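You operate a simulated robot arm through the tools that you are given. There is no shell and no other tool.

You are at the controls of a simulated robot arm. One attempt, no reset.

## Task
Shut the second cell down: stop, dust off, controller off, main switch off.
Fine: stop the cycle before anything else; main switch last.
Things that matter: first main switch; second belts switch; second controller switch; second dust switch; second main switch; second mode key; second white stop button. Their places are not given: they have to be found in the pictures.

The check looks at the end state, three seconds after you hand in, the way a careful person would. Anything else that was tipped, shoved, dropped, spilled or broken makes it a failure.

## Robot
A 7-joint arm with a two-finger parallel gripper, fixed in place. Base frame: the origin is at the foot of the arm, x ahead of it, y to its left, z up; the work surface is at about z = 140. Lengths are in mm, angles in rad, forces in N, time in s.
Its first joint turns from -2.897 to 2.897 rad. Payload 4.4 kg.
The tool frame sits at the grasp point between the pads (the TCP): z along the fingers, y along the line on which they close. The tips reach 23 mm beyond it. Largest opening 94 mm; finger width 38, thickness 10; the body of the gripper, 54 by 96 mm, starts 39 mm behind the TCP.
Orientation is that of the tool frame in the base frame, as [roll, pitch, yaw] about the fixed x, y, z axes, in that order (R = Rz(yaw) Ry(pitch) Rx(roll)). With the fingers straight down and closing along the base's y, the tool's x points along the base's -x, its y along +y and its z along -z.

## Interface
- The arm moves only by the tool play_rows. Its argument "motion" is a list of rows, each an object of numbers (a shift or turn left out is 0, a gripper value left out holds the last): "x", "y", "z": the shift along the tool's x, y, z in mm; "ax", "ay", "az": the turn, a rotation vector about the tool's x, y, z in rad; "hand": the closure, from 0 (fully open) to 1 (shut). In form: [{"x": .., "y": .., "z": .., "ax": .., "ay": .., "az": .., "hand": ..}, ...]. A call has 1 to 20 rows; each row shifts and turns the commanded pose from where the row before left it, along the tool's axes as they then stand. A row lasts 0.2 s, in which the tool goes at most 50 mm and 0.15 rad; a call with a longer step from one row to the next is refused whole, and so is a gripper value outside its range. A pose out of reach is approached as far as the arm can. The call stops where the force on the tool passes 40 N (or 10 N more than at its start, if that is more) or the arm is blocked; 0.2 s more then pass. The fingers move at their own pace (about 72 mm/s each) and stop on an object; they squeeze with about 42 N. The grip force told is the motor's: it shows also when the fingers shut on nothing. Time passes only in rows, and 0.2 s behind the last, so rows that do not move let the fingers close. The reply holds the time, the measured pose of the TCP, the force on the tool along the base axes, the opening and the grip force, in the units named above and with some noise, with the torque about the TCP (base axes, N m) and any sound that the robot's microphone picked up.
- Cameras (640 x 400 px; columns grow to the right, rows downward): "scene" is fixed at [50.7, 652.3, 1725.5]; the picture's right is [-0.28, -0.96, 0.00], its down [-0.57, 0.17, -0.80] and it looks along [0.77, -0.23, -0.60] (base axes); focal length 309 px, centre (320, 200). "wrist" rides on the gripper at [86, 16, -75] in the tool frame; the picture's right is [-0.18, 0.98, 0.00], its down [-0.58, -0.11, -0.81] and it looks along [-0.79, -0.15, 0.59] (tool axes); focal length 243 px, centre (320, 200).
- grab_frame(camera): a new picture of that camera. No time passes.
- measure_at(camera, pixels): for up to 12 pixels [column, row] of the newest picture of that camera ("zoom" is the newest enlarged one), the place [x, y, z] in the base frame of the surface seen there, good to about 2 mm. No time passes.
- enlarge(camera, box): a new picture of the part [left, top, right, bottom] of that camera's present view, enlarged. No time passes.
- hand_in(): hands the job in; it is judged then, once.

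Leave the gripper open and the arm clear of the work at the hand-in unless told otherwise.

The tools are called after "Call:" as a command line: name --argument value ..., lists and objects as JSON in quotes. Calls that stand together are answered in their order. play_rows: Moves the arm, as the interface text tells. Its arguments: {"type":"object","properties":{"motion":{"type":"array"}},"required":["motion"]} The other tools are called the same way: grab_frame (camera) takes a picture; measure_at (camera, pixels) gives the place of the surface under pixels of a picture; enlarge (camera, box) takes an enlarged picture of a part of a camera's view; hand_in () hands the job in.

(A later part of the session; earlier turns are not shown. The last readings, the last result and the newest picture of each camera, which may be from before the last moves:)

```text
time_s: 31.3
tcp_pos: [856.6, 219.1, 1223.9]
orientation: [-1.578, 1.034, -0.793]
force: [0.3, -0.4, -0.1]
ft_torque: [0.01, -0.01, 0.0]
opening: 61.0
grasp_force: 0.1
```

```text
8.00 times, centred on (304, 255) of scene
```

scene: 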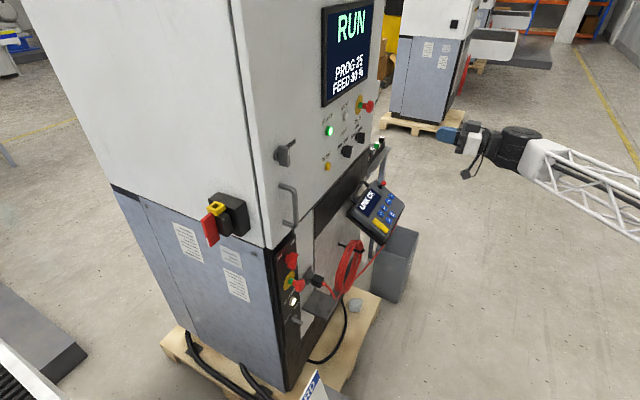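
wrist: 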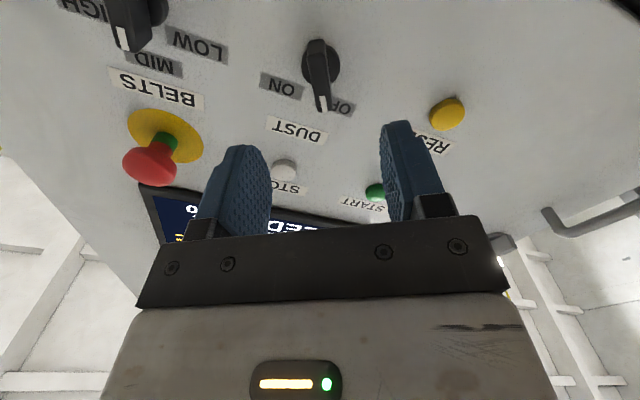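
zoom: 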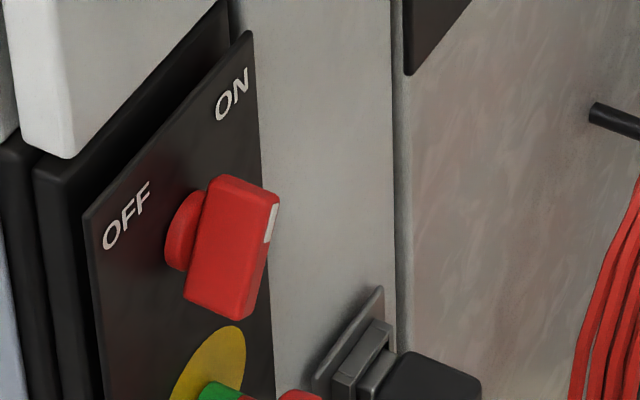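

Call:
measure_at --camera "zoom" --pixels '[[270, 215], [250, 300], [262, 255], [215, 190], [195, 295], [178, 230], [125, 220], [230, 95], [120, 300], [330, 150], [70, 110], [400, 365]]'

Call:
enlarge --camera "scene" --box '[250, 230, 350, 330]'

```text
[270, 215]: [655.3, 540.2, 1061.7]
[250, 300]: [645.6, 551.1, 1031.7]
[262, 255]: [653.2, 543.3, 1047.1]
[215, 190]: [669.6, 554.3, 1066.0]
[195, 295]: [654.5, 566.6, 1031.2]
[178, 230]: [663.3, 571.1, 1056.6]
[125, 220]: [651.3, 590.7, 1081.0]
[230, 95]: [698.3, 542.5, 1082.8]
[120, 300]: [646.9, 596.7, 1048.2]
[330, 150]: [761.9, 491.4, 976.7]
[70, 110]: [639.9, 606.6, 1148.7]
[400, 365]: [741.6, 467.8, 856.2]
```

```text
4.00 times, centred on (300, 280) of scene
```

zoom: 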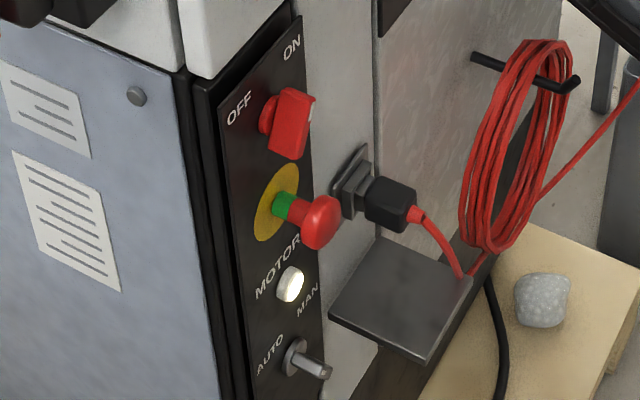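

The controller switch: bar tip centre ≈ u 74, z 1047, tilted 26° clockwise (ON), strip face at x+y≈1242; an emergency-stop mushroom sits 87 mm below it. I back off, roll the tool level, and travel left/down to a standoff in front of it.

Call:
play_rows --motion '[{"z": -45}, {"z": -45}, {"z": -45}, {"z": -45, "az": 0.134}, {"az": 0.134}, {"az": 0.134}, {"az": 0.134}, {"y": 41.5, "x": 19.7}, {"y": 41.5, "x": 19.7}, {"y": 41.5, "x": 19.7}, {"y": 41.5, "x": 19.7}, {"y": 41.5, "x": 19.7}, {"y": 41.5, "x": 19.7}, {"y": 41.5, "x": 19.7}, {"y": 41.5, "x": 19.7}, {"y": 41.5, "x": 19.7}, {}]'

Call:
grab_frame --camera "scene"

Call:
grab_frame --camera "wrist"

```text
time_s: 34.9
tcp_pos: [467.2, 354.9, 1045.0]
orientation: [-3.062, 1.568, -2.277]
force: [0.5, 0.4, -0.1]
ft_torque: [-0.01, 0.0, 0.03]
opening: 61.1
grasp_force: 0.0
```

```text
taken
```

scene: 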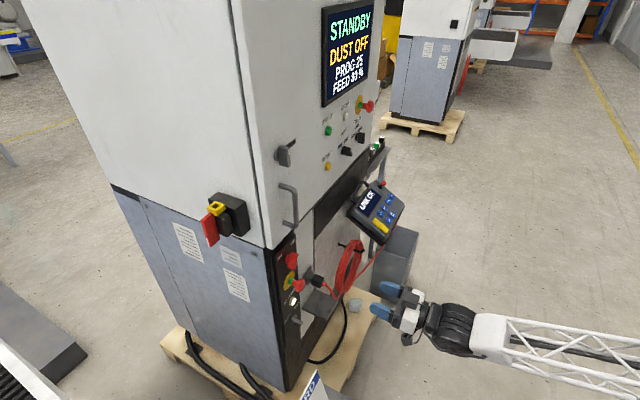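

```text
taken
```

wrist: 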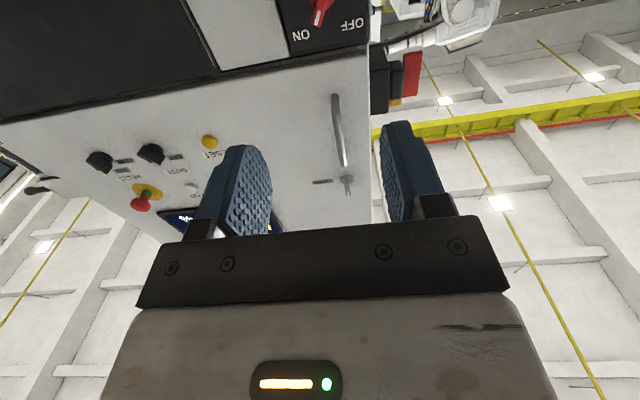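

Now I correct a few mm, advance 175 mm and roll 0.47 rad clockwise to match the bar, then inspect with the wrist camera.

Call:
play_rows --motion '[{"y": 4.5, "x": -2}, {"z": 35}, {"z": 35}, {"z": 35}, {"z": 35}, {"z": 35}, {"az": 0.117}, {"az": 0.117}, {"az": 0.117}, {"az": 0.117}, {}]'

Call:
grab_frame --camera "wrist"

Call:
enlarge --camera "scene" --box '[240, 200, 400, 330]'

```text
time_s: 37.3
tcp_pos: [597.9, 465.4, 1055.7]
orientation: [1.585, 1.104, 2.374]
force: [0.6, -0.3, -1.2]
ft_torque: [0.0, 0.01, 0.03]
opening: 61.0
grasp_force: 0.0
out of reach, approached as far as the arm can: row 3, 4, 6
```

```text
taken
```

wrist: 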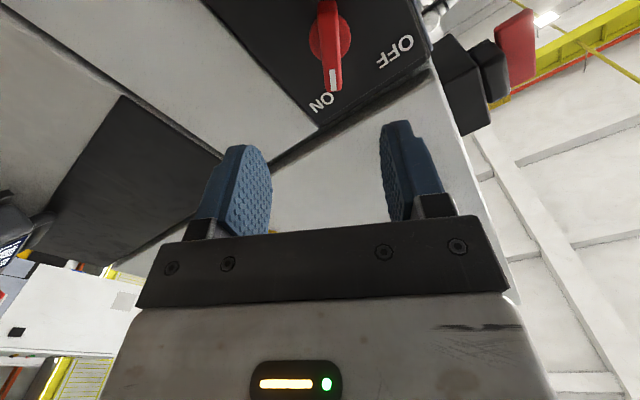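

```text
3.08 times, centred on (320, 265) of scene
```

zoom: 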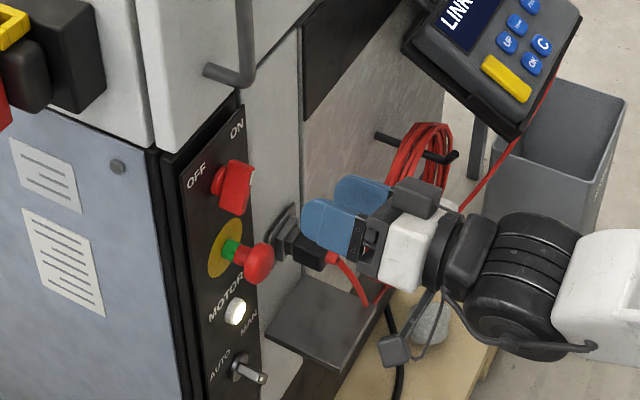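

The arm reported being near its reach limits in some rows and the pose is off (u≈94, z≈1056 instead of 75, 1047). I let time pass with an empty row to see whether it settles.

Call:
play_rows --motion '[{}, {}]'

```text
time_s: 37.9
tcp_pos: [597.0, 465.9, 1054.1]
orientation: [1.585, 1.103, 2.375]
force: [-0.9, -0.1, 0.7]
ft_torque: [0.0, -0.01, 0.02]
opening: 60.9
grasp_force: 0.0
```

It has settled at u≈93, z≈1054. I try shifting left and down in small steps to the switch axis.

Call:
play_rows --motion '[{"y": 4.6, "x": 4.9}, {"y": 4.6, "x": 4.9}, {"y": 4.6, "x": 4.9}, {}, {}]'

Call:
grab_frame --camera "wrist"

```text
time_s: 39.1
tcp_pos: [595.4, 465.9, 1052.7]
orientation: [1.586, 1.102, 2.378]
force: [0.0, 0.7, -0.2]
ft_torque: [0.01, -0.01, 0.0]
opening: 61.3
grasp_force: 0.0
out of reach, approached as far as the arm can: row 1, 2, 3
```

```text
taken
```

wrist: 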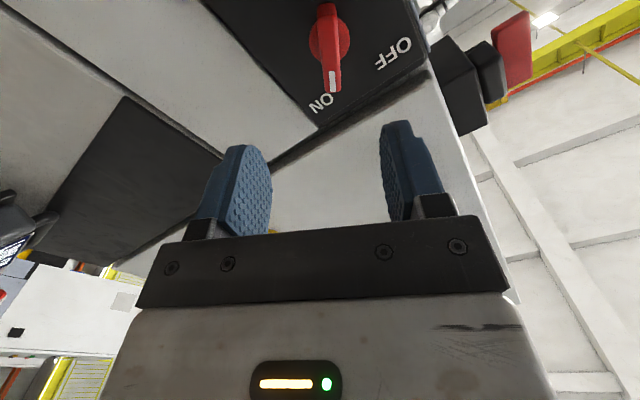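

The arm hits a joint limit here. I look at the arm's posture in the scene picture to judge which way to free it.

Call:
grab_frame --camera "scene"

Call:
enlarge --camera "scene" --box '[320, 240, 640, 400]'

Call:
measure_at --camera "scene" --pixels '[[455, 325], [500, 330], [630, 375], [560, 350], [290, 190], [295, 222], [286, 150]]'

```text
taken
```

scene: 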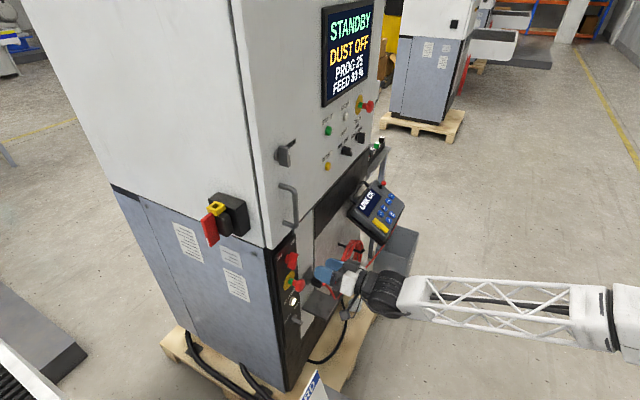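

```text
2.00 times, centred on (480, 320) of scene
```

zoom: 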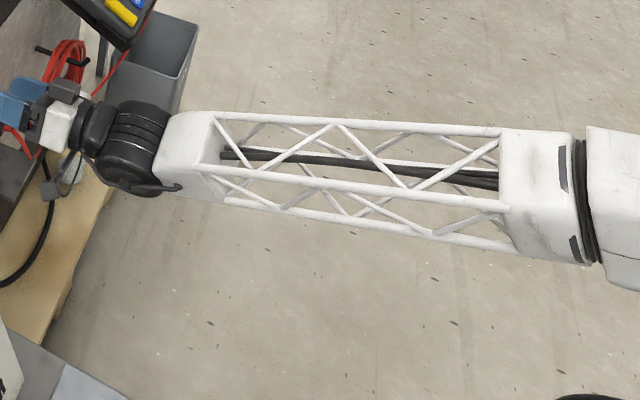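

```text
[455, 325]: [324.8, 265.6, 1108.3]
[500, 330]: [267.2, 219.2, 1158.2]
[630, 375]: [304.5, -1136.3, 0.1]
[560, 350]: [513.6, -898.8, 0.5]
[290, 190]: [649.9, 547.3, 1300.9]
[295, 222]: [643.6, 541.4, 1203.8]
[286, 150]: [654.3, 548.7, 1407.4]
```

The forearm slopes down steeply toward the wrist, so keeping the tool level exceeds the wrist joint limit there. I'll unroll, tilt the tool 30° downward (which frees that joint), and shift onto the switch axis at the standoff.

Call:
play_rows --motion '[{"az": -0.1168}, {"az": -0.1168}, {"az": -0.1168}, {"az": -0.1168}, {"ay": 0.13}, {"ay": 0.13}, {"ay": 0.13}, {"ay": 0.13}, {"y": 8.3, "x": 2.5, "z": 1.4}, {"y": 8.3, "x": 2.5, "z": 1.4}, {}, {}]'

Call:
grab_frame --camera "wrist"

```text
time_s: 41.7
tcp_pos: [583.9, 478.0, 1044.6]
orientation: [3.14, 1.046, -2.36]
force: [1.0, 0.6, 1.2]
ft_torque: [-0.03, 0.01, 0.02]
opening: 61.1
grasp_force: 0.1
```

```text
taken
```

wrist: 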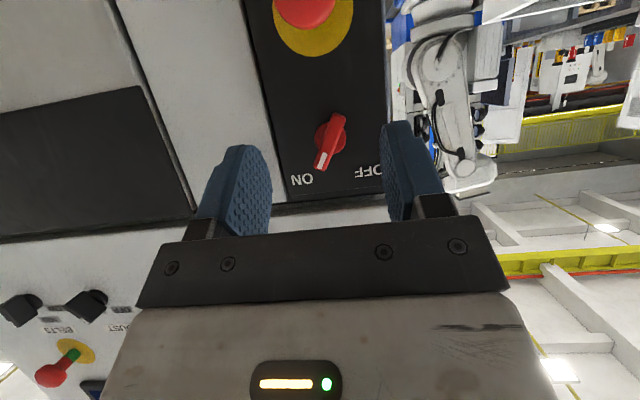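

Now reachable: u=74.9, d=131, no reach warnings. The switch is visible at (328, 145) in the wrist view; I measure it again.

Call:
enlarge --camera "wrist" --box '[270, 90, 400, 200]'

```text
3.64 times, centred on (335, 145) of wrist
```

zoom: 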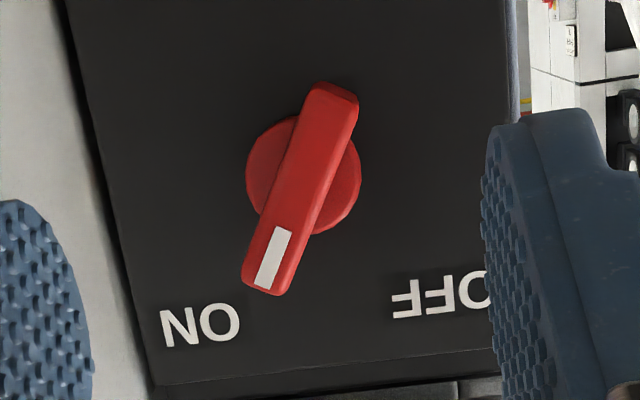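

Call:
measure_at --camera "zoom" --pixels '[[317, 100], [262, 280], [292, 190], [272, 258], [340, 110], [350, 180], [258, 180], [200, 325], [440, 298], [305, 150], [450, 200]]'

```text
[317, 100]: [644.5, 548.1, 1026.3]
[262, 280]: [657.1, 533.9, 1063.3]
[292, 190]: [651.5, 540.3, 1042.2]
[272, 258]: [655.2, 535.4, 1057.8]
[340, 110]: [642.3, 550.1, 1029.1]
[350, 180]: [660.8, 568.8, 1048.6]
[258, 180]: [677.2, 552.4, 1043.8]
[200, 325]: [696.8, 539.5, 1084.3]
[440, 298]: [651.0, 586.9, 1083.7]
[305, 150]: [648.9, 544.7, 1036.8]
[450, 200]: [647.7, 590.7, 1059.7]
```

Switch axis: u≈77, z≈1045, bar tilted 27°, front of bar at d≈39. I rotate the tool about the panel normal by 0.47 rad (to match the bar), shift 2 mm right, and advance 45 mm.

Call:
play_rows --motion '[{"az": 0.1019, "ax": -0.059}, {"az": 0.1019, "ax": -0.059}, {"az": 0.1019, "ax": -0.059}, {"az": 0.1019, "ax": -0.059}, {"x": -0.8, "y": -1.8, "z": -0.4}, {"z": 19.5, "x": -11.3}, {"z": 19.5, "x": -11.3}, {}]'

Call:
grab_frame --camera "wrist"

Call:
enlarge --camera "scene" --box '[240, 200, 400, 330]'

```text
time_s: 43.5
tcp_pos: [615.8, 507.1, 1043.9]
orientation: [2.345, 0.883, -3.024]
force: [-0.3, 0.4, -0.9]
ft_torque: [-0.01, -0.02, 0.06]
opening: 61.2
grasp_force: 0.1
```

```text
taken
```

wrist: 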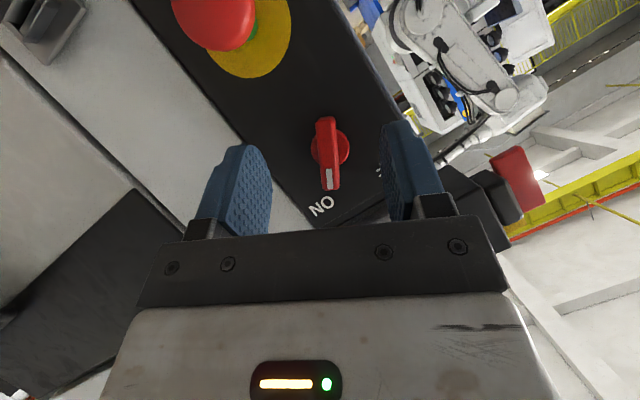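

```text
3.08 times, centred on (320, 265) of scene
```

zoom: 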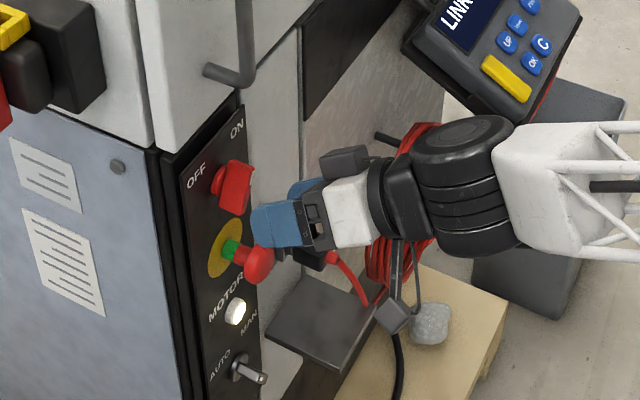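

Aligned at u=76.9, d=88; the bar sits centred between the fingers. I advance the last 48 mm along the panel normal.

Call:
play_rows --motion '[{"z": 13.8, "x": -8.4}, {"z": 13.8, "x": -8.4}, {"z": 8.7, "x": -5}, {"z": 5.2, "x": -3}, {}]'

Call:
grab_frame --camera "wrist"

Call:
enlarge --camera "scene" --box '[250, 220, 350, 310]'

```text
time_s: 44.7
tcp_pos: [652.2, 540.7, 1045.6]
orientation: [2.347, 0.882, -3.023]
force: [0.1, -0.2, -0.9]
ft_torque: [0.0, 0.0, 0.02]
opening: 61.2
grasp_force: 0.0
```

```text
taken
```

wrist: 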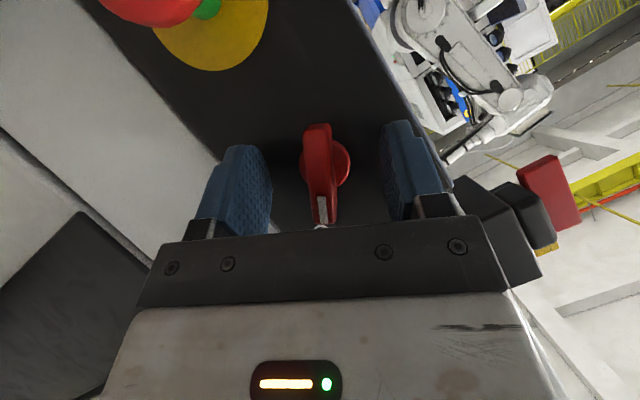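

```text
4.44 times, centred on (300, 265) of scene
```

zoom: 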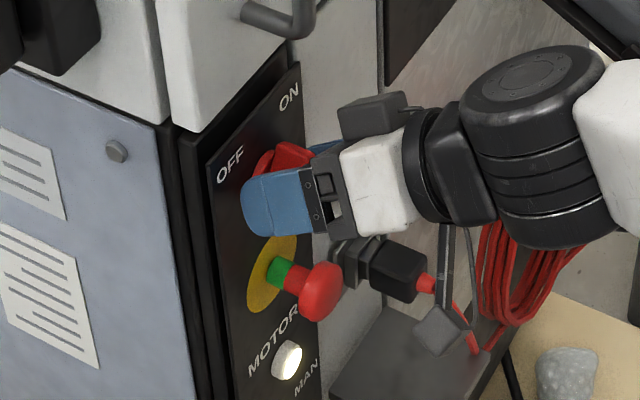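

The fingers straddle the red bar. I close on it.

Call:
play_rows --motion '[{"hand": 0.8}, {"hand": 1}, {}, {}]'

Call:
grab_frame --camera "wrist"

```text
time_s: 45.7
tcp_pos: [652.1, 541.6, 1045.9]
orientation: [2.344, 0.882, -3.025]
force: [-1.9, 4.0, 0.2]
ft_torque: [-0.03, 0.06, 0.15]
opening: 27.3
grasp_force: 45.1
```

```text
taken
```

wrist: 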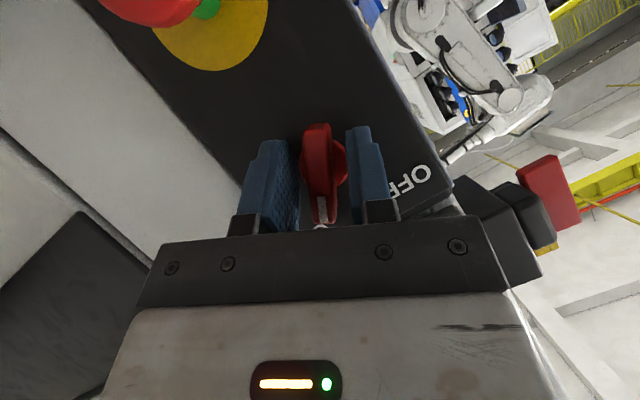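

The opening stopped at 27 mm, so the upper tips are on the round base, not the bar. I reopen, back out 7.5 mm, and close again.

Call:
play_rows --motion '[{"hand": 0.4}, {}, {"z": -6.5, "x": 3.76}, {}, {"hand": 0.8}, {"hand": 1}, {}, {}, {}]'

Call:
grab_frame --camera "wrist"

```text
time_s: 47.7
tcp_pos: [645.7, 536.9, 1046.0]
orientation: [2.345, 0.882, -3.022]
force: [-22.0, 16.3, 4.4]
ft_torque: [-0.28, 0.46, 0.66]
opening: 12.3
grasp_force: 45.3
```

```text
taken
```

wrist: 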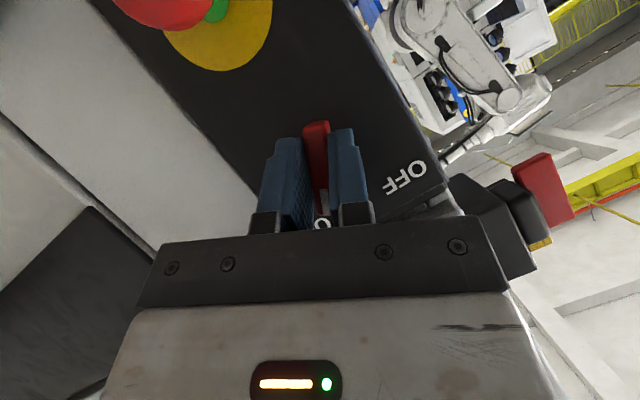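

Now it grips the bar (12.3 mm). Side load 27 N to the left, so I shift 2 mm left, then begin turning counter-clockwise about the panel normal.

Call:
play_rows --motion '[{"z": 0.45, "x": 0.79, "y": 1.78}, {"az": -0.0693, "ax": 0.0401}, {"az": -0.0693, "ax": 0.0401}, {"az": -0.0693, "ax": 0.0401}, {}]'

```text
time_s: 48.9
tcp_pos: [645.4, 536.3, 1046.6]
orientation: [2.704, 1.001, -2.734]
force: [4.8, 0.2, -7.7]
ft_torque: [0.58, -0.54, 0.15]
opening: 12.5
grasp_force: 44.7
```

Turning freely with low load. I continue by another 0.5 rad.

Call:
play_rows --motion '[{"az": -0.0866, "ax": 0.0501}, {"az": -0.0866, "ax": 0.0501}, {"az": -0.0866, "ax": 0.0501}, {"az": -0.0866, "ax": 0.0501}, {"az": -0.0866, "ax": 0.0501}, {}]'

Call:
grab_frame --camera "wrist"

Call:
enlarge --camera "scene" --box '[250, 210, 370, 310]'

```text
time_s: 50.3
tcp_pos: [645.7, 536.2, 1046.2]
orientation: [-2.637, 0.99, -1.925]
force: [-14.4, -6.9, -1.1]
ft_torque: [-0.27, 0.29, 0.24]
opening: 12.2
grasp_force: 44.8
```

```text
taken
```

wrist: 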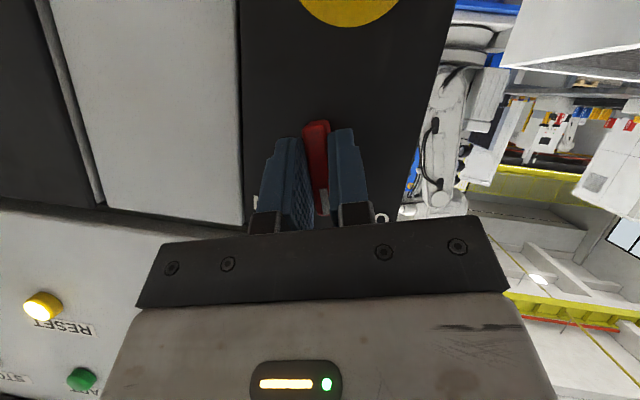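

```text
4.00 times, centred on (310, 260) of scene
```

zoom: 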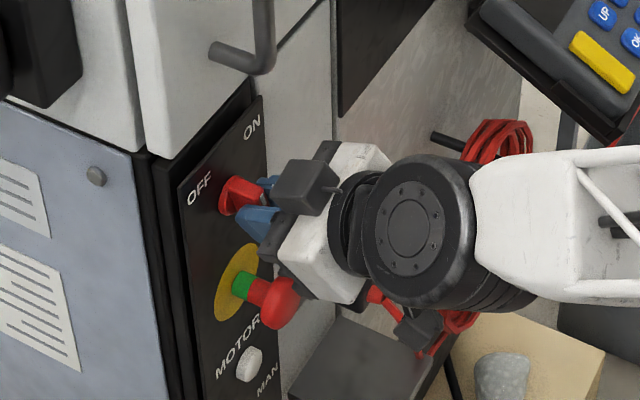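

The MOTOR lamp went out and RESET lit up; the bar is now at about −15°. I continue the last 0.22 rad to the OFF end stop.

Call:
play_rows --motion '[{"az": -0.0693, "ax": 0.0401}, {"az": -0.0693, "ax": 0.0401}, {"az": -0.052, "ax": 0.03}, {}]'

Call:
enlarge --camera "scene" --box '[250, 0, 410, 310]'

```text
time_s: 51.3
tcp_pos: [645.6, 536.8, 1046.8]
orientation: [-2.325, 0.868, -1.672]
force: [-32.5, 0.2, -1.8]
ft_torque: [0.14, -0.2, 0.73]
opening: 12.1
grasp_force: 44.9
```

```text
1.29 times, centred on (330, 155) of scene
```

zoom: 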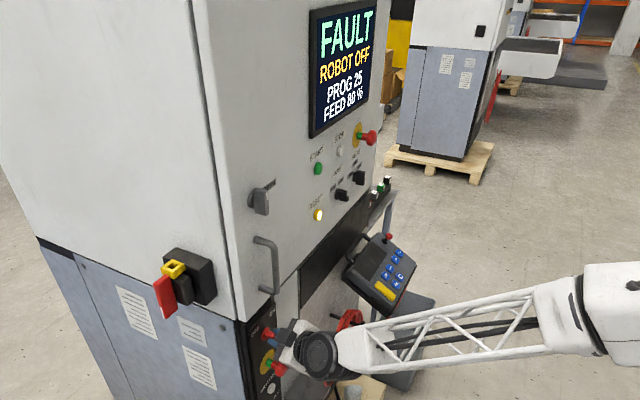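

The screen shows FAULT / ROBOT OFF (expected with the controller off). I relieve the side load slightly and turn a bit more to make sure it sits at the OFF stop.

Call:
play_rows --motion '[{"z": -1.2, "x": -0.1, "y": 1.3}, {"az": -0.04, "ax": 0.023}, {"az": -0.026, "ax": 0.015}, {}]'

```text
time_s: 52.3
tcp_pos: [644.3, 536.1, 1045.7]
orientation: [-2.239, 0.82, -1.611]
force: [32.8, 12.9, -10.6]
ft_torque: [1.3, 1.39, -0.01]
opening: 13.0
grasp_force: 45.0
```

The torque about the axis is now 1.9 N·m: end stop reached. I open the fingers and back out along the panel normal.

Call:
play_rows --motion '[{"hand": 0.35}, {}, {}, {}, {"z": -21.6, "x": 12.5}, {"z": -34.6, "x": 20}, {"z": -34.6, "x": 20}, {}]'

Call:
grab_frame --camera "wrist"

Call:
enlarge --camera "scene" --box '[250, 210, 370, 310]'

```text
time_s: 54.1
tcp_pos: [566.1, 464.1, 1044.8]
orientation: [-2.238, 0.819, -1.611]
force: [0.5, 0.1, -0.1]
ft_torque: [0.0, 0.03, 0.02]
opening: 61.1
grasp_force: 0.2
```

```text
taken
```

wrist: 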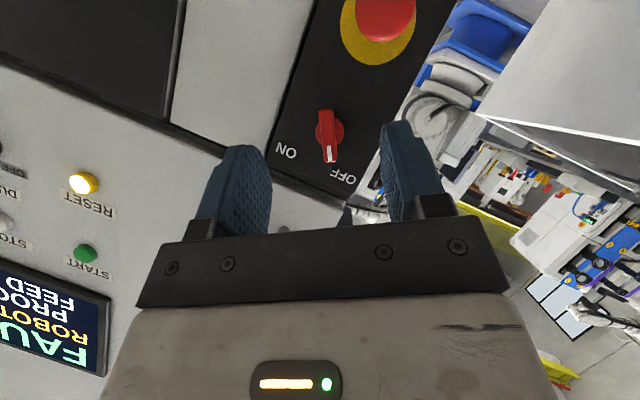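

```text
4.00 times, centred on (310, 260) of scene
```

zoom: 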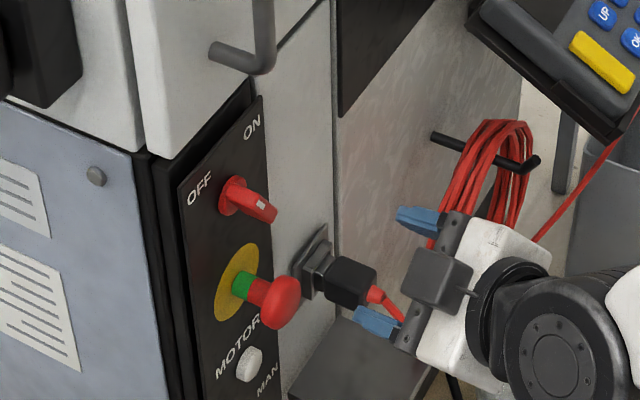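

The controller switch points to OFF and MOTOR is dark. Now the main switch on the side face; I zoom in and measure it.

Call:
enlarge --camera "scene" --box '[190, 180, 270, 260]'

```text
5.00 times, centred on (230, 220) of scene
```

zoom: 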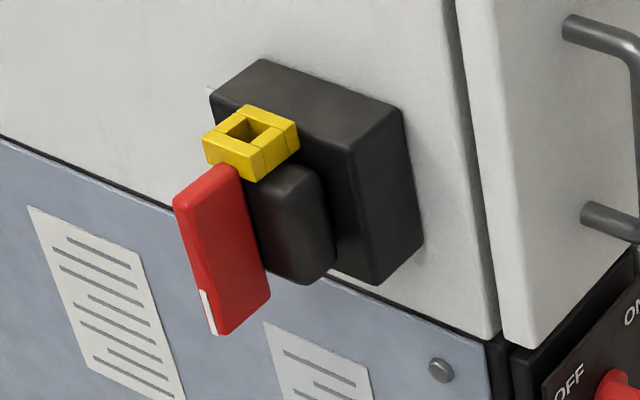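

Call:
measure_at --camera "zoom" --pixels '[[205, 190], [215, 320], [245, 250], [205, 240], [225, 155], [275, 150], [245, 118], [300, 220], [320, 190], [390, 190], [300, 80], [440, 320]]'

Call:
enlarge --camera "scene" --box '[200, 190, 250, 250]'

```text
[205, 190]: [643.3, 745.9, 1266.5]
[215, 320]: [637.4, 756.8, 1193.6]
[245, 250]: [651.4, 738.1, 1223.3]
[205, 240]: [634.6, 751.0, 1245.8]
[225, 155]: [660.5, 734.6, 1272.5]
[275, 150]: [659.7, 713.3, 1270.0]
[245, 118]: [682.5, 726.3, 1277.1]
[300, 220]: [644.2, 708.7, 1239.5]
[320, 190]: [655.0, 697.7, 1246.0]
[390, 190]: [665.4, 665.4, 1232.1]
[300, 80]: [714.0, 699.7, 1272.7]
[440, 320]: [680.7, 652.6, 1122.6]
```

```text
6.67 times, centred on (225, 220) of scene
```

zoom: 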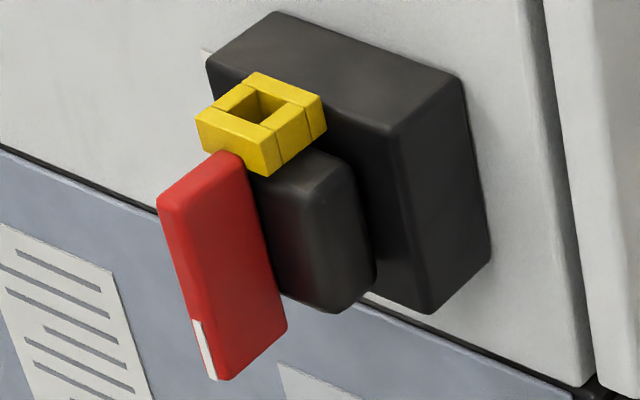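

The main lever is a red paddle on the side face, roughly vertical with its white mark at the lower end, z≈1190–1270, standing out 50–85 mm in front of a black hub. I need to see its labels, so I first check what else stands at that left side before moving there.

Call:
grab_frame --camera "scene"

Call:
measure_at --camera "scene" --pixels '[[40, 325], [70, 360], [15, 360], [10, 390], [60, 250], [150, 250], [30, 385], [312, 385], [230, 120], [180, 100], [350, 385]]'

```text
taken
```

scene: 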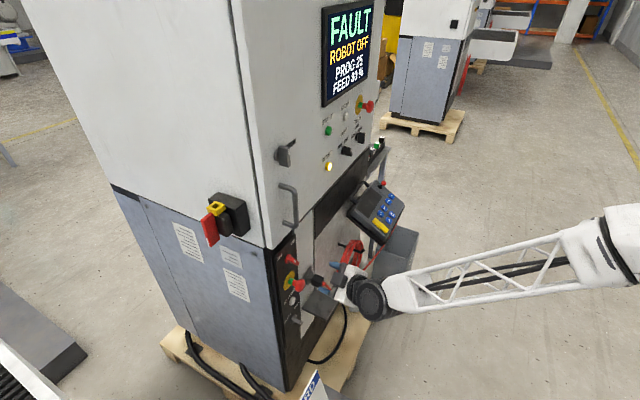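

```text
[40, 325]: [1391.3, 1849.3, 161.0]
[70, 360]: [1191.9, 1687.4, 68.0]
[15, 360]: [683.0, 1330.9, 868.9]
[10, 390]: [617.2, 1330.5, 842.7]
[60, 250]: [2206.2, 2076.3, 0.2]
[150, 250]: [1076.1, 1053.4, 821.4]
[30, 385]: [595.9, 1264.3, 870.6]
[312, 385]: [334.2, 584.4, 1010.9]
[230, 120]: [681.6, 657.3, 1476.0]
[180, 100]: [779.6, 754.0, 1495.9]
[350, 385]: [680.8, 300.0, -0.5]
```

A job card stands on a small table at about (334, 584, top z≈1011), so I must stay high when moving left. First I untwist the tool, back off 90 mm and rise 276 mm.

Call:
play_rows --motion '[{"az": 0.1168, "ax": -0.0676}, {"az": 0.1168, "ax": -0.0676}, {"az": 0.1168, "ax": -0.0676}, {"az": 0.1168, "ax": -0.0676}, {"z": -39, "x": 22.5}, {"z": -39, "x": 22.5}, {"z": -23, "x": -39.8}, {"z": -23, "x": -39.8}, {"z": -23, "x": -39.8}, {"z": -23, "x": -39.8}, {"z": -23, "x": -39.8}, {"z": -23, "x": -39.8}, {}]'

Call:
grab_frame --camera "scene"

Call:
grab_frame --camera "wrist"

```text
time_s: 56.9
tcp_pos: [499.3, 405.9, 1318.1]
orientation: [3.09, 1.051, -2.422]
force: [1.2, -1.9, 0.0]
ft_torque: [-0.01, -0.11, 0.16]
opening: 61.0
grasp_force: 0.0
```

```text
taken
```

scene: 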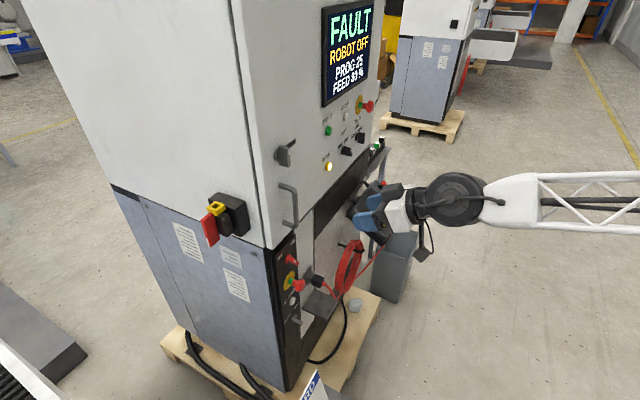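

```text
taken
```

wrist: 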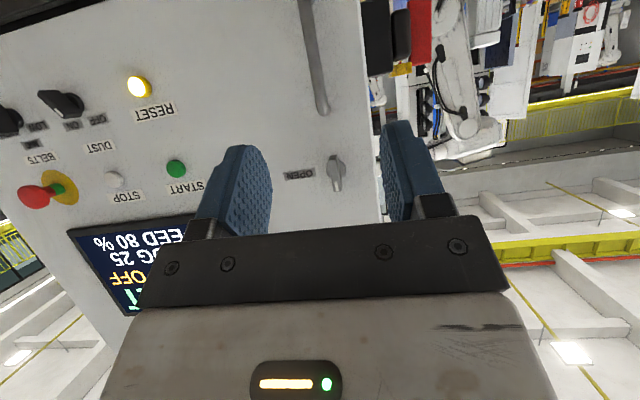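

Clear. I move left 264 mm at z≈1318, high above the job card.

Call:
play_rows --motion '[{"y": 44}, {"y": 44}, {"y": 44}, {"y": 44}, {"y": 44}, {"y": 44}, {}]'

Call:
grab_frame --camera "scene"

Call:
grab_frame --camera "wrist"

```text
time_s: 58.5
tcp_pos: [316.8, 592.4, 1310.7]
orientation: [-3.091, 1.041, -2.322]
force: [-0.1, 0.3, 0.4]
ft_torque: [0.02, -0.02, -0.02]
opening: 60.9
grasp_force: 0.0
out of reach, approached as far as the arm can: row 1, 2
```

```text
taken
```

scene: 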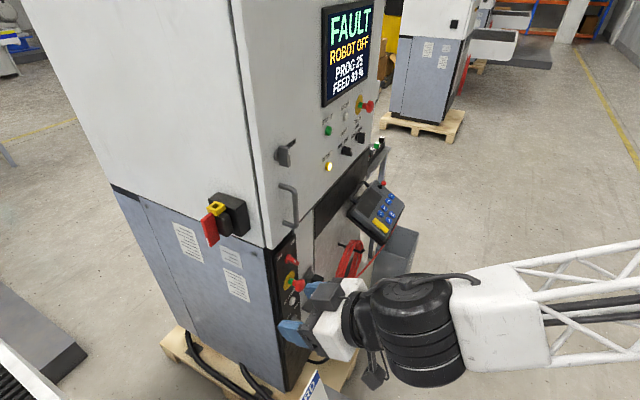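

```text
taken
```

wrist: 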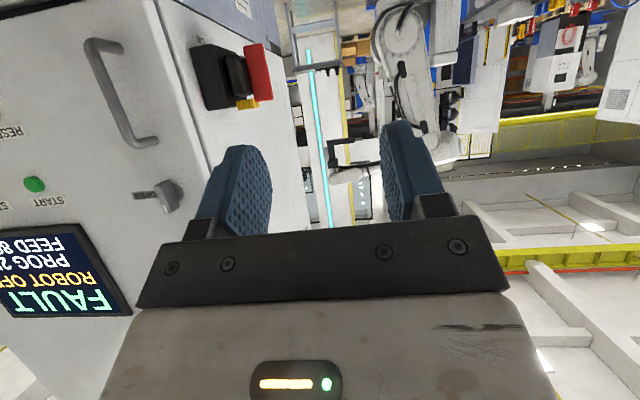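

The main switch is visible at (235, 75) in the wrist view. I enlarge it.

Call:
enlarge --camera "wrist" --box '[170, 20, 300, 130]'

```text
3.64 times, centred on (235, 75) of wrist
```

zoom: 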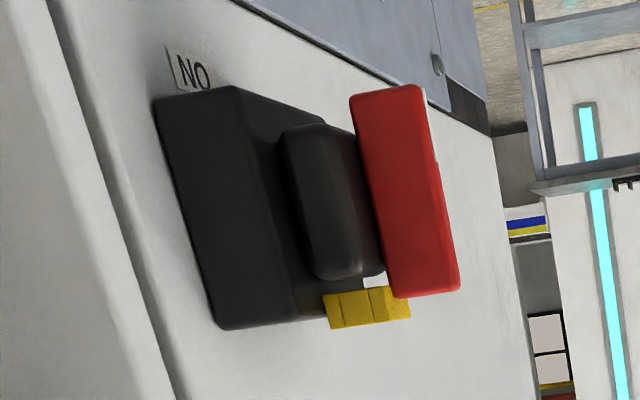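

The label "ON" is just below the box (view is upside-down), so the lever's white end points down to ON. I advance along the side of the cabinet (staying 110 mm clear of the lever) and roll the tool so the wrist camera looks at the switch from outside.

Call:
play_rows --motion '[{"z": 39.8, "x": -23}, {"z": 39.8, "x": -23}, {"z": 39.8, "x": -23}, {"z": 39.8, "x": -23}, {}]'

Call:
grab_frame --camera "scene"

```text
time_s: 59.7
tcp_pos: [444.3, 722.2, 1315.2]
orientation: [-3.09, 1.047, -2.312]
force: [-0.5, 0.6, 0.4]
ft_torque: [0.01, 0.0, -0.01]
opening: 61.2
grasp_force: 0.1
```

```text
taken
```

scene: 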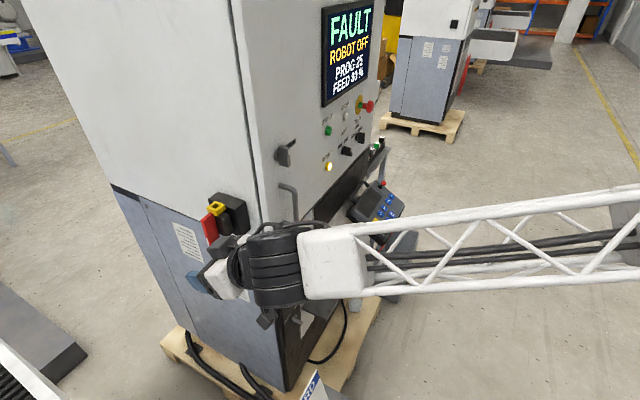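

Clear. Now I roll the tool clockwise in steps.

Call:
play_rows --motion '[{"az": 0.14}, {"az": 0.14}, {"az": 0.14}, {"az": 0.14}, {"az": 0.14}, {"az": 0.14}, {"az": 0.14}, {"az": 0.14}, {"az": 0.14}, {"az": 0.14}, {}]'

Call:
grab_frame --camera "wrist"

Call:
grab_frame --camera "scene"

```text
time_s: 62.1
tcp_pos: [443.0, 722.4, 1315.9]
orientation: [2.105, 0.174, 2.441]
force: [0.3, 1.1, -0.1]
ft_torque: [0.0, 0.03, -0.01]
opening: 61.3
grasp_force: 0.0
```

```text
taken
```

wrist: 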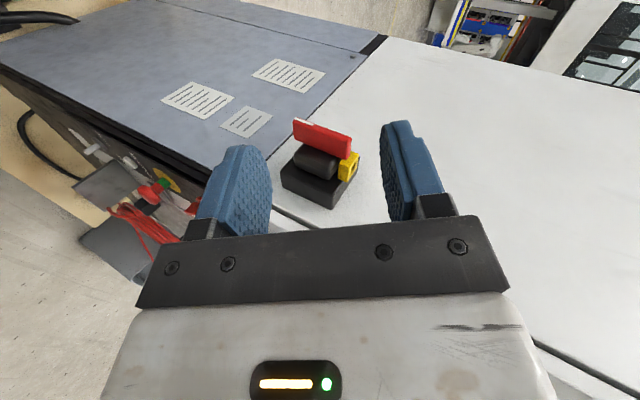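

```text
taken
```

scene: 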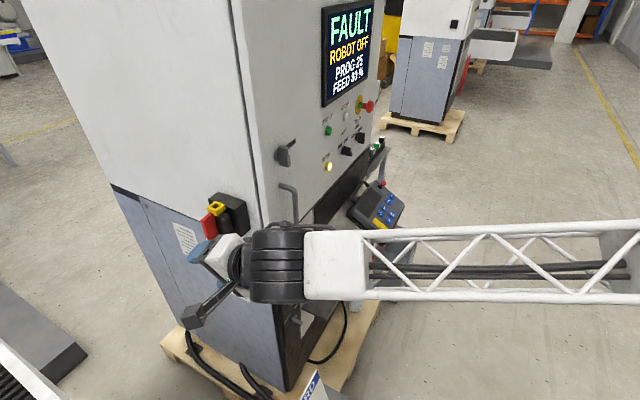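

Very good view of the main switch at (325, 165). I enlarge it.

Call:
enlarge --camera "wrist" --box '[260, 100, 390, 220]'

```text
3.33 times, centred on (325, 160) of wrist
```

zoom: 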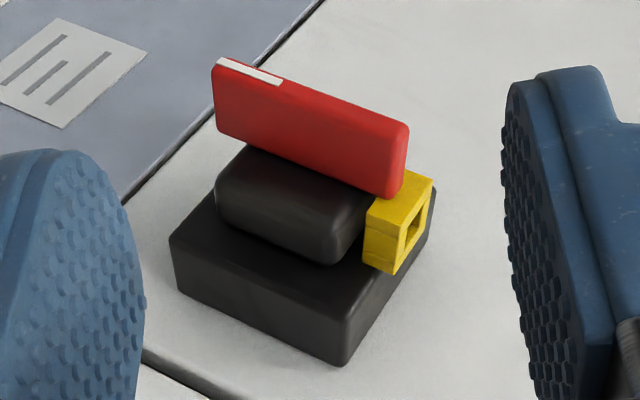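

Call:
measure_at --camera "zoom" --pixels '[[230, 65], [262, 75], [330, 98], [400, 124], [225, 125], [300, 150], [390, 185], [280, 205], [220, 190], [345, 230], [395, 200], [415, 230]]'

Call:
enlarge --camera "wrist" --box '[285, 105, 365, 215]'

```text
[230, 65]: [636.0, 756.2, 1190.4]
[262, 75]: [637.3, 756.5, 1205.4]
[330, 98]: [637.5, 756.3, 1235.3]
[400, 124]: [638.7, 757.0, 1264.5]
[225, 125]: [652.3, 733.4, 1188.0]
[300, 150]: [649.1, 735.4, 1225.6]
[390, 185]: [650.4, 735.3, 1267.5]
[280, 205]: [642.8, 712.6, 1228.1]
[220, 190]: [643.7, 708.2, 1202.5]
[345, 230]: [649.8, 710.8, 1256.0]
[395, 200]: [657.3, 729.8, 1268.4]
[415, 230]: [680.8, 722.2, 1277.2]
```

```text
3.64 times, centred on (325, 160) of wrist
```

zoom: 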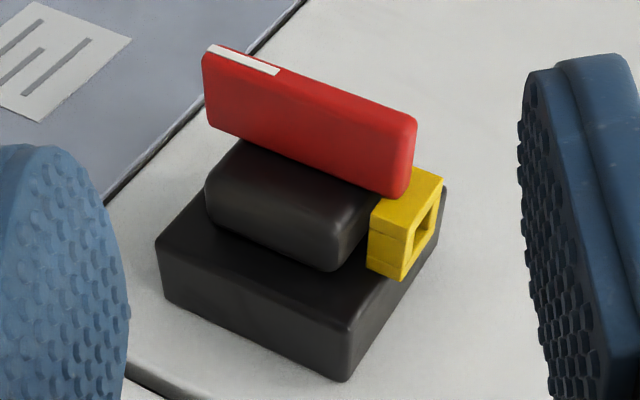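

The lever paddle: 55–85 mm out, z 1187–1271, thickness ≈13 mm, pivot about s≈986, z≈1229. I need to confirm where OFF is; a white label edge showed at the box's upper-left in the scene view around (231,198). I zoom on it.

Call:
enlarge --camera "scene" --box '[218, 186, 250, 206]'

```text
16.00 times, centred on (234, 196) of scene
```

zoom: 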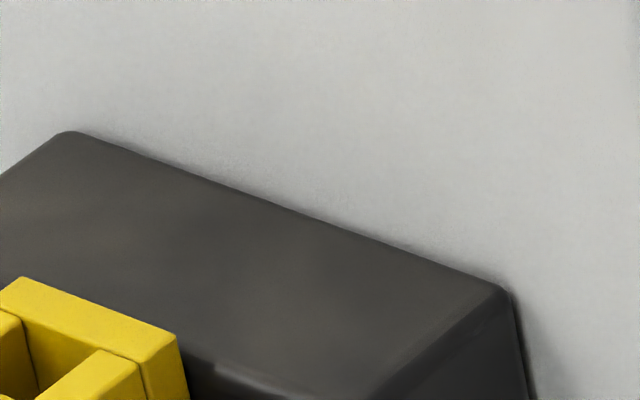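

Call:
enlarge --camera "scene" --box '[205, 188, 237, 208]'

Call:
measure_at --camera "zoom" --pixels '[[100, 100], [240, 150]]'

```text
16.00 times, centred on (221, 198) of scene
```

zoom: 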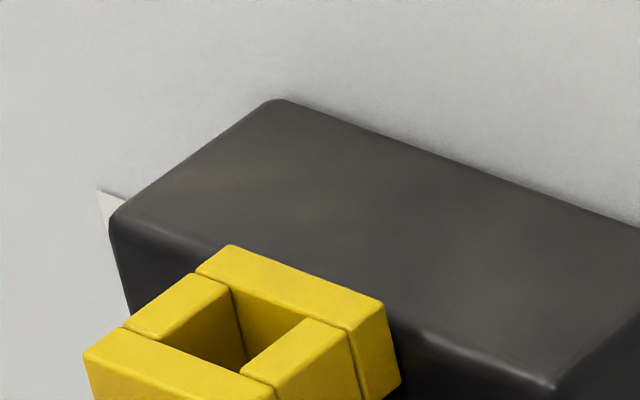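

```text
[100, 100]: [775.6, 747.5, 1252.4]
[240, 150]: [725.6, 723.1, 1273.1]
```

The label edge on the back (+s) side of the box at mid-height should be OFF. I advance 80 mm along the side to see it directly before touching anything.

Call:
play_rows --motion '[{"z": 34.6, "x": -3.4, "y": 19.7}, {"z": 34.6, "x": -3.4, "y": 19.7}, {}]'

Call:
grab_frame --camera "wrist"

Call:
enlarge --camera "wrist" --box '[250, 80, 410, 240]'

```text
time_s: 62.9
tcp_pos: [501.6, 778.6, 1317.0]
orientation: [2.104, 0.172, 2.441]
force: [-0.3, -0.5, 0.8]
ft_torque: [0.0, -0.01, 0.02]
opening: 61.0
grasp_force: 0.0
```

```text
taken
```

wrist: 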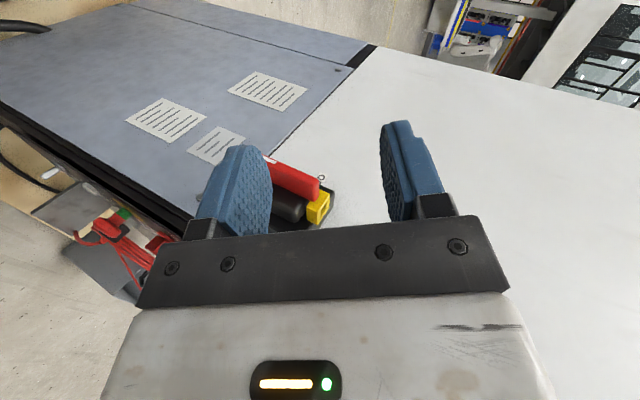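

```text
2.50 times, centred on (330, 160) of wrist
```

zoom: 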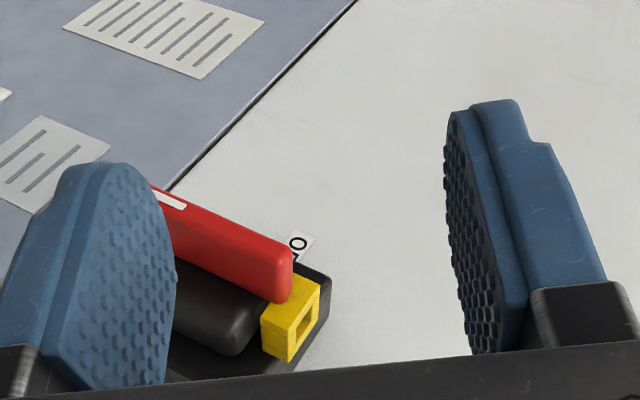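

Confirmed: "O(FF)" label on the back side at mid-height, so the lever's lower end must swing from down to the back (90°). Plan: with closed fingers, tool level and rolled 90°, push the lower half of the paddle backward and up from the front. First I retreat 56 mm, complete the roll, level the tool, and close the fingers.

Call:
play_rows --motion '[{"z": -24.2, "x": 2.4, "y": -13.8, "hand": 1}, {"z": -24.2, "x": 2.4, "y": -13.8}, {"az": 0.0854}, {"az": 0.0854}, {"ax": -0.131}, {"ax": -0.131}, {"ax": -0.131}, {"ax": -0.131}, {}]'

Call:
grab_frame --camera "scene"

Call:
grab_frame --camera "wrist"

```text
time_s: 64.9
tcp_pos: [461.1, 739.8, 1315.5]
orientation: [1.701, 0.027, 2.354]
force: [-0.6, 0.1, -0.2]
ft_torque: [0.03, -0.02, 0.01]
opening: 0.0
grasp_force: 42.0
out of reach, approached as far as the arm can: row 8
```

```text
taken
```

scene: 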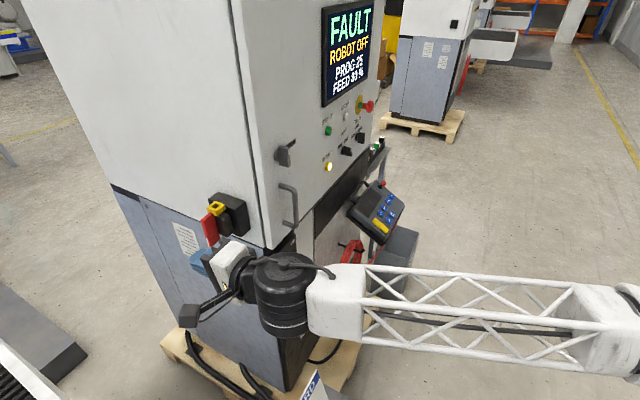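

```text
taken
```

wrist: 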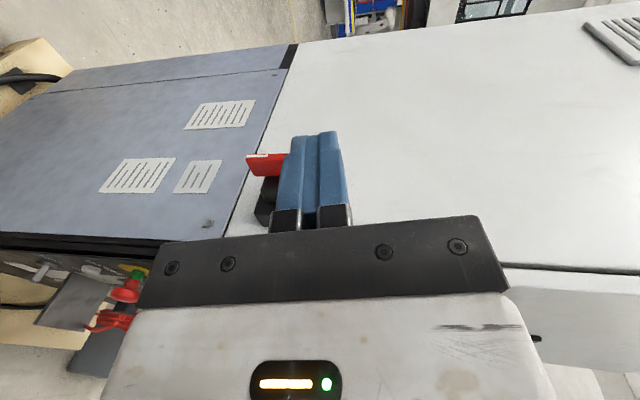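

The arm can level only to 7.5° here, so I'll use a 20° downward tilt: push the lower half back to ~45°, then press the front half down from above. I set the tilt and move in to the lever's lateral line (e≈79) at z≈1201, still 100 mm in front of it.

Call:
play_rows --motion '[{"ax": 0.11}, {"ax": 0.11}, {"x": -29.5, "y": -26.8, "z": 9.75}, {"x": -29.5, "y": -26.8, "z": 9.75}, {"x": -29.5, "y": -26.8, "z": 9.75}, {"x": -29.5, "y": -26.8, "z": 9.75}, {}]'

Call:
grab_frame --camera "scene"

Call:
grab_frame --camera "wrist"

```text
time_s: 66.5
tcp_pos: [545.5, 655.6, 1201.9]
orientation: [1.921, 0.026, 2.355]
force: [0.4, -0.6, -0.8]
ft_torque: [-0.01, 0.01, -0.01]
opening: 0.1
grasp_force: 42.2
```

```text
taken
```

scene: 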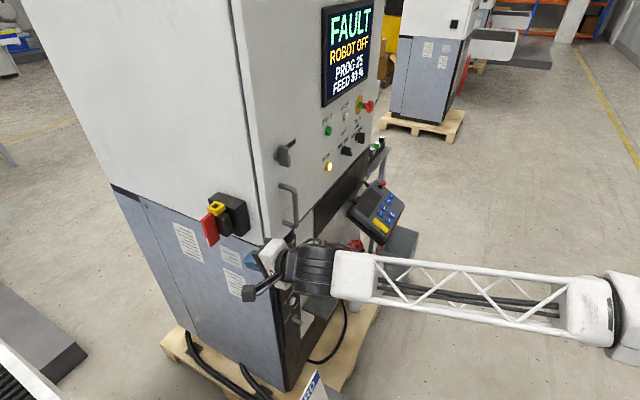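

```text
taken
```

wrist: 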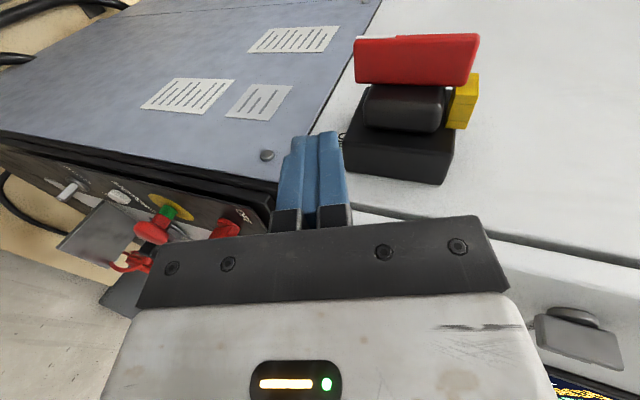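

Good position: e=78, s=849, z=1202. I re-measure the paddle from this view for accuracy before contact.

Call:
measure_at --camera "wrist" --pixels '[[362, 60], [415, 60], [468, 60], [362, 78], [462, 82], [360, 40], [415, 38], [474, 38], [405, 105], [405, 150], [466, 95], [310, 140]]'

```text
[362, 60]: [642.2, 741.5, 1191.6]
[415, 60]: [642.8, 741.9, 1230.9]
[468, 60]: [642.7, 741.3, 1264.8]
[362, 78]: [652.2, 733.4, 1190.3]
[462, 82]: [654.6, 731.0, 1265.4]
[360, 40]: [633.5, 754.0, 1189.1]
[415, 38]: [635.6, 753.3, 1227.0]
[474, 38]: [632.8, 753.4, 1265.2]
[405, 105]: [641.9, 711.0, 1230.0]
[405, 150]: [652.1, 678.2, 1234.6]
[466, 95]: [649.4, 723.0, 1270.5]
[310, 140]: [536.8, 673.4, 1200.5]
```

Paddle front face at s≈978.7. I advance 95 mm straight along the side so the tips stop ~9 mm in front of the lower half of the paddle.

Call:
play_rows --motion '[{"z": 37.6, "y": 13.7}, {"z": 37.6, "y": 13.7}, {"z": 14.1, "y": 5.1}, {}]'

Call:
grab_frame --camera "wrist"

Call:
enlarge --camera "scene" --box '[170, 180, 290, 280]'

```text
time_s: 67.5
tcp_pos: [612.1, 720.6, 1202.7]
orientation: [1.924, 0.027, 2.355]
force: [0.3, -0.2, -0.6]
ft_torque: [0.0, -0.01, 0.02]
opening: 0.1
grasp_force: 41.6
```

```text
taken
```

wrist: 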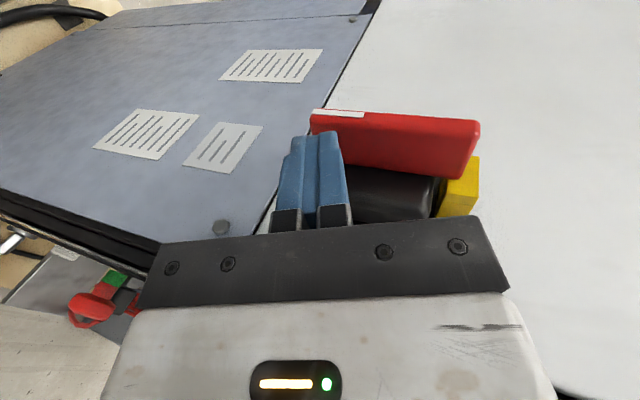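

```text
4.00 times, centred on (230, 230) of scene
```

zoom: 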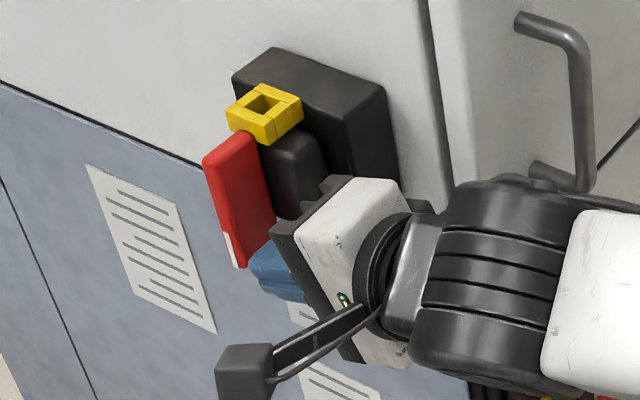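

The fingertips are in front of the lower end of the red paddle. I push forward slowly.

Call:
play_rows --motion '[{"z": 7.5, "y": 2.7}, {"z": 3.76, "y": 1.37}, {"z": 3.76, "y": 1.37}, {"z": 3.76, "y": 1.37}, {}]'

Call:
grab_frame --camera "wrist"

```text
time_s: 68.7
tcp_pos: [627.6, 734.4, 1203.4]
orientation: [1.923, 0.028, 2.355]
force: [-6.7, -0.1, -8.2]
ft_torque: [-0.01, 0.27, 0.08]
opening: 0.0
grasp_force: 42.2
```

```text
taken
```

wrist: 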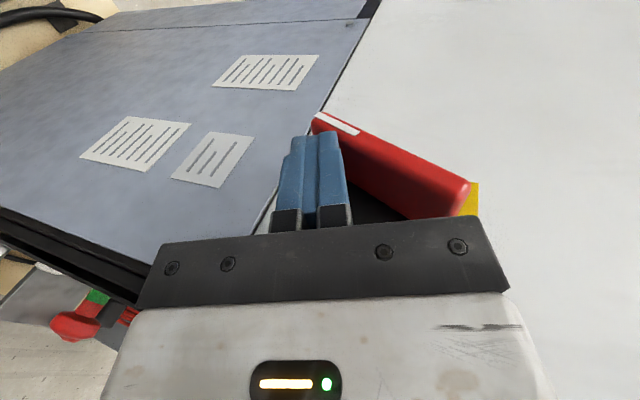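

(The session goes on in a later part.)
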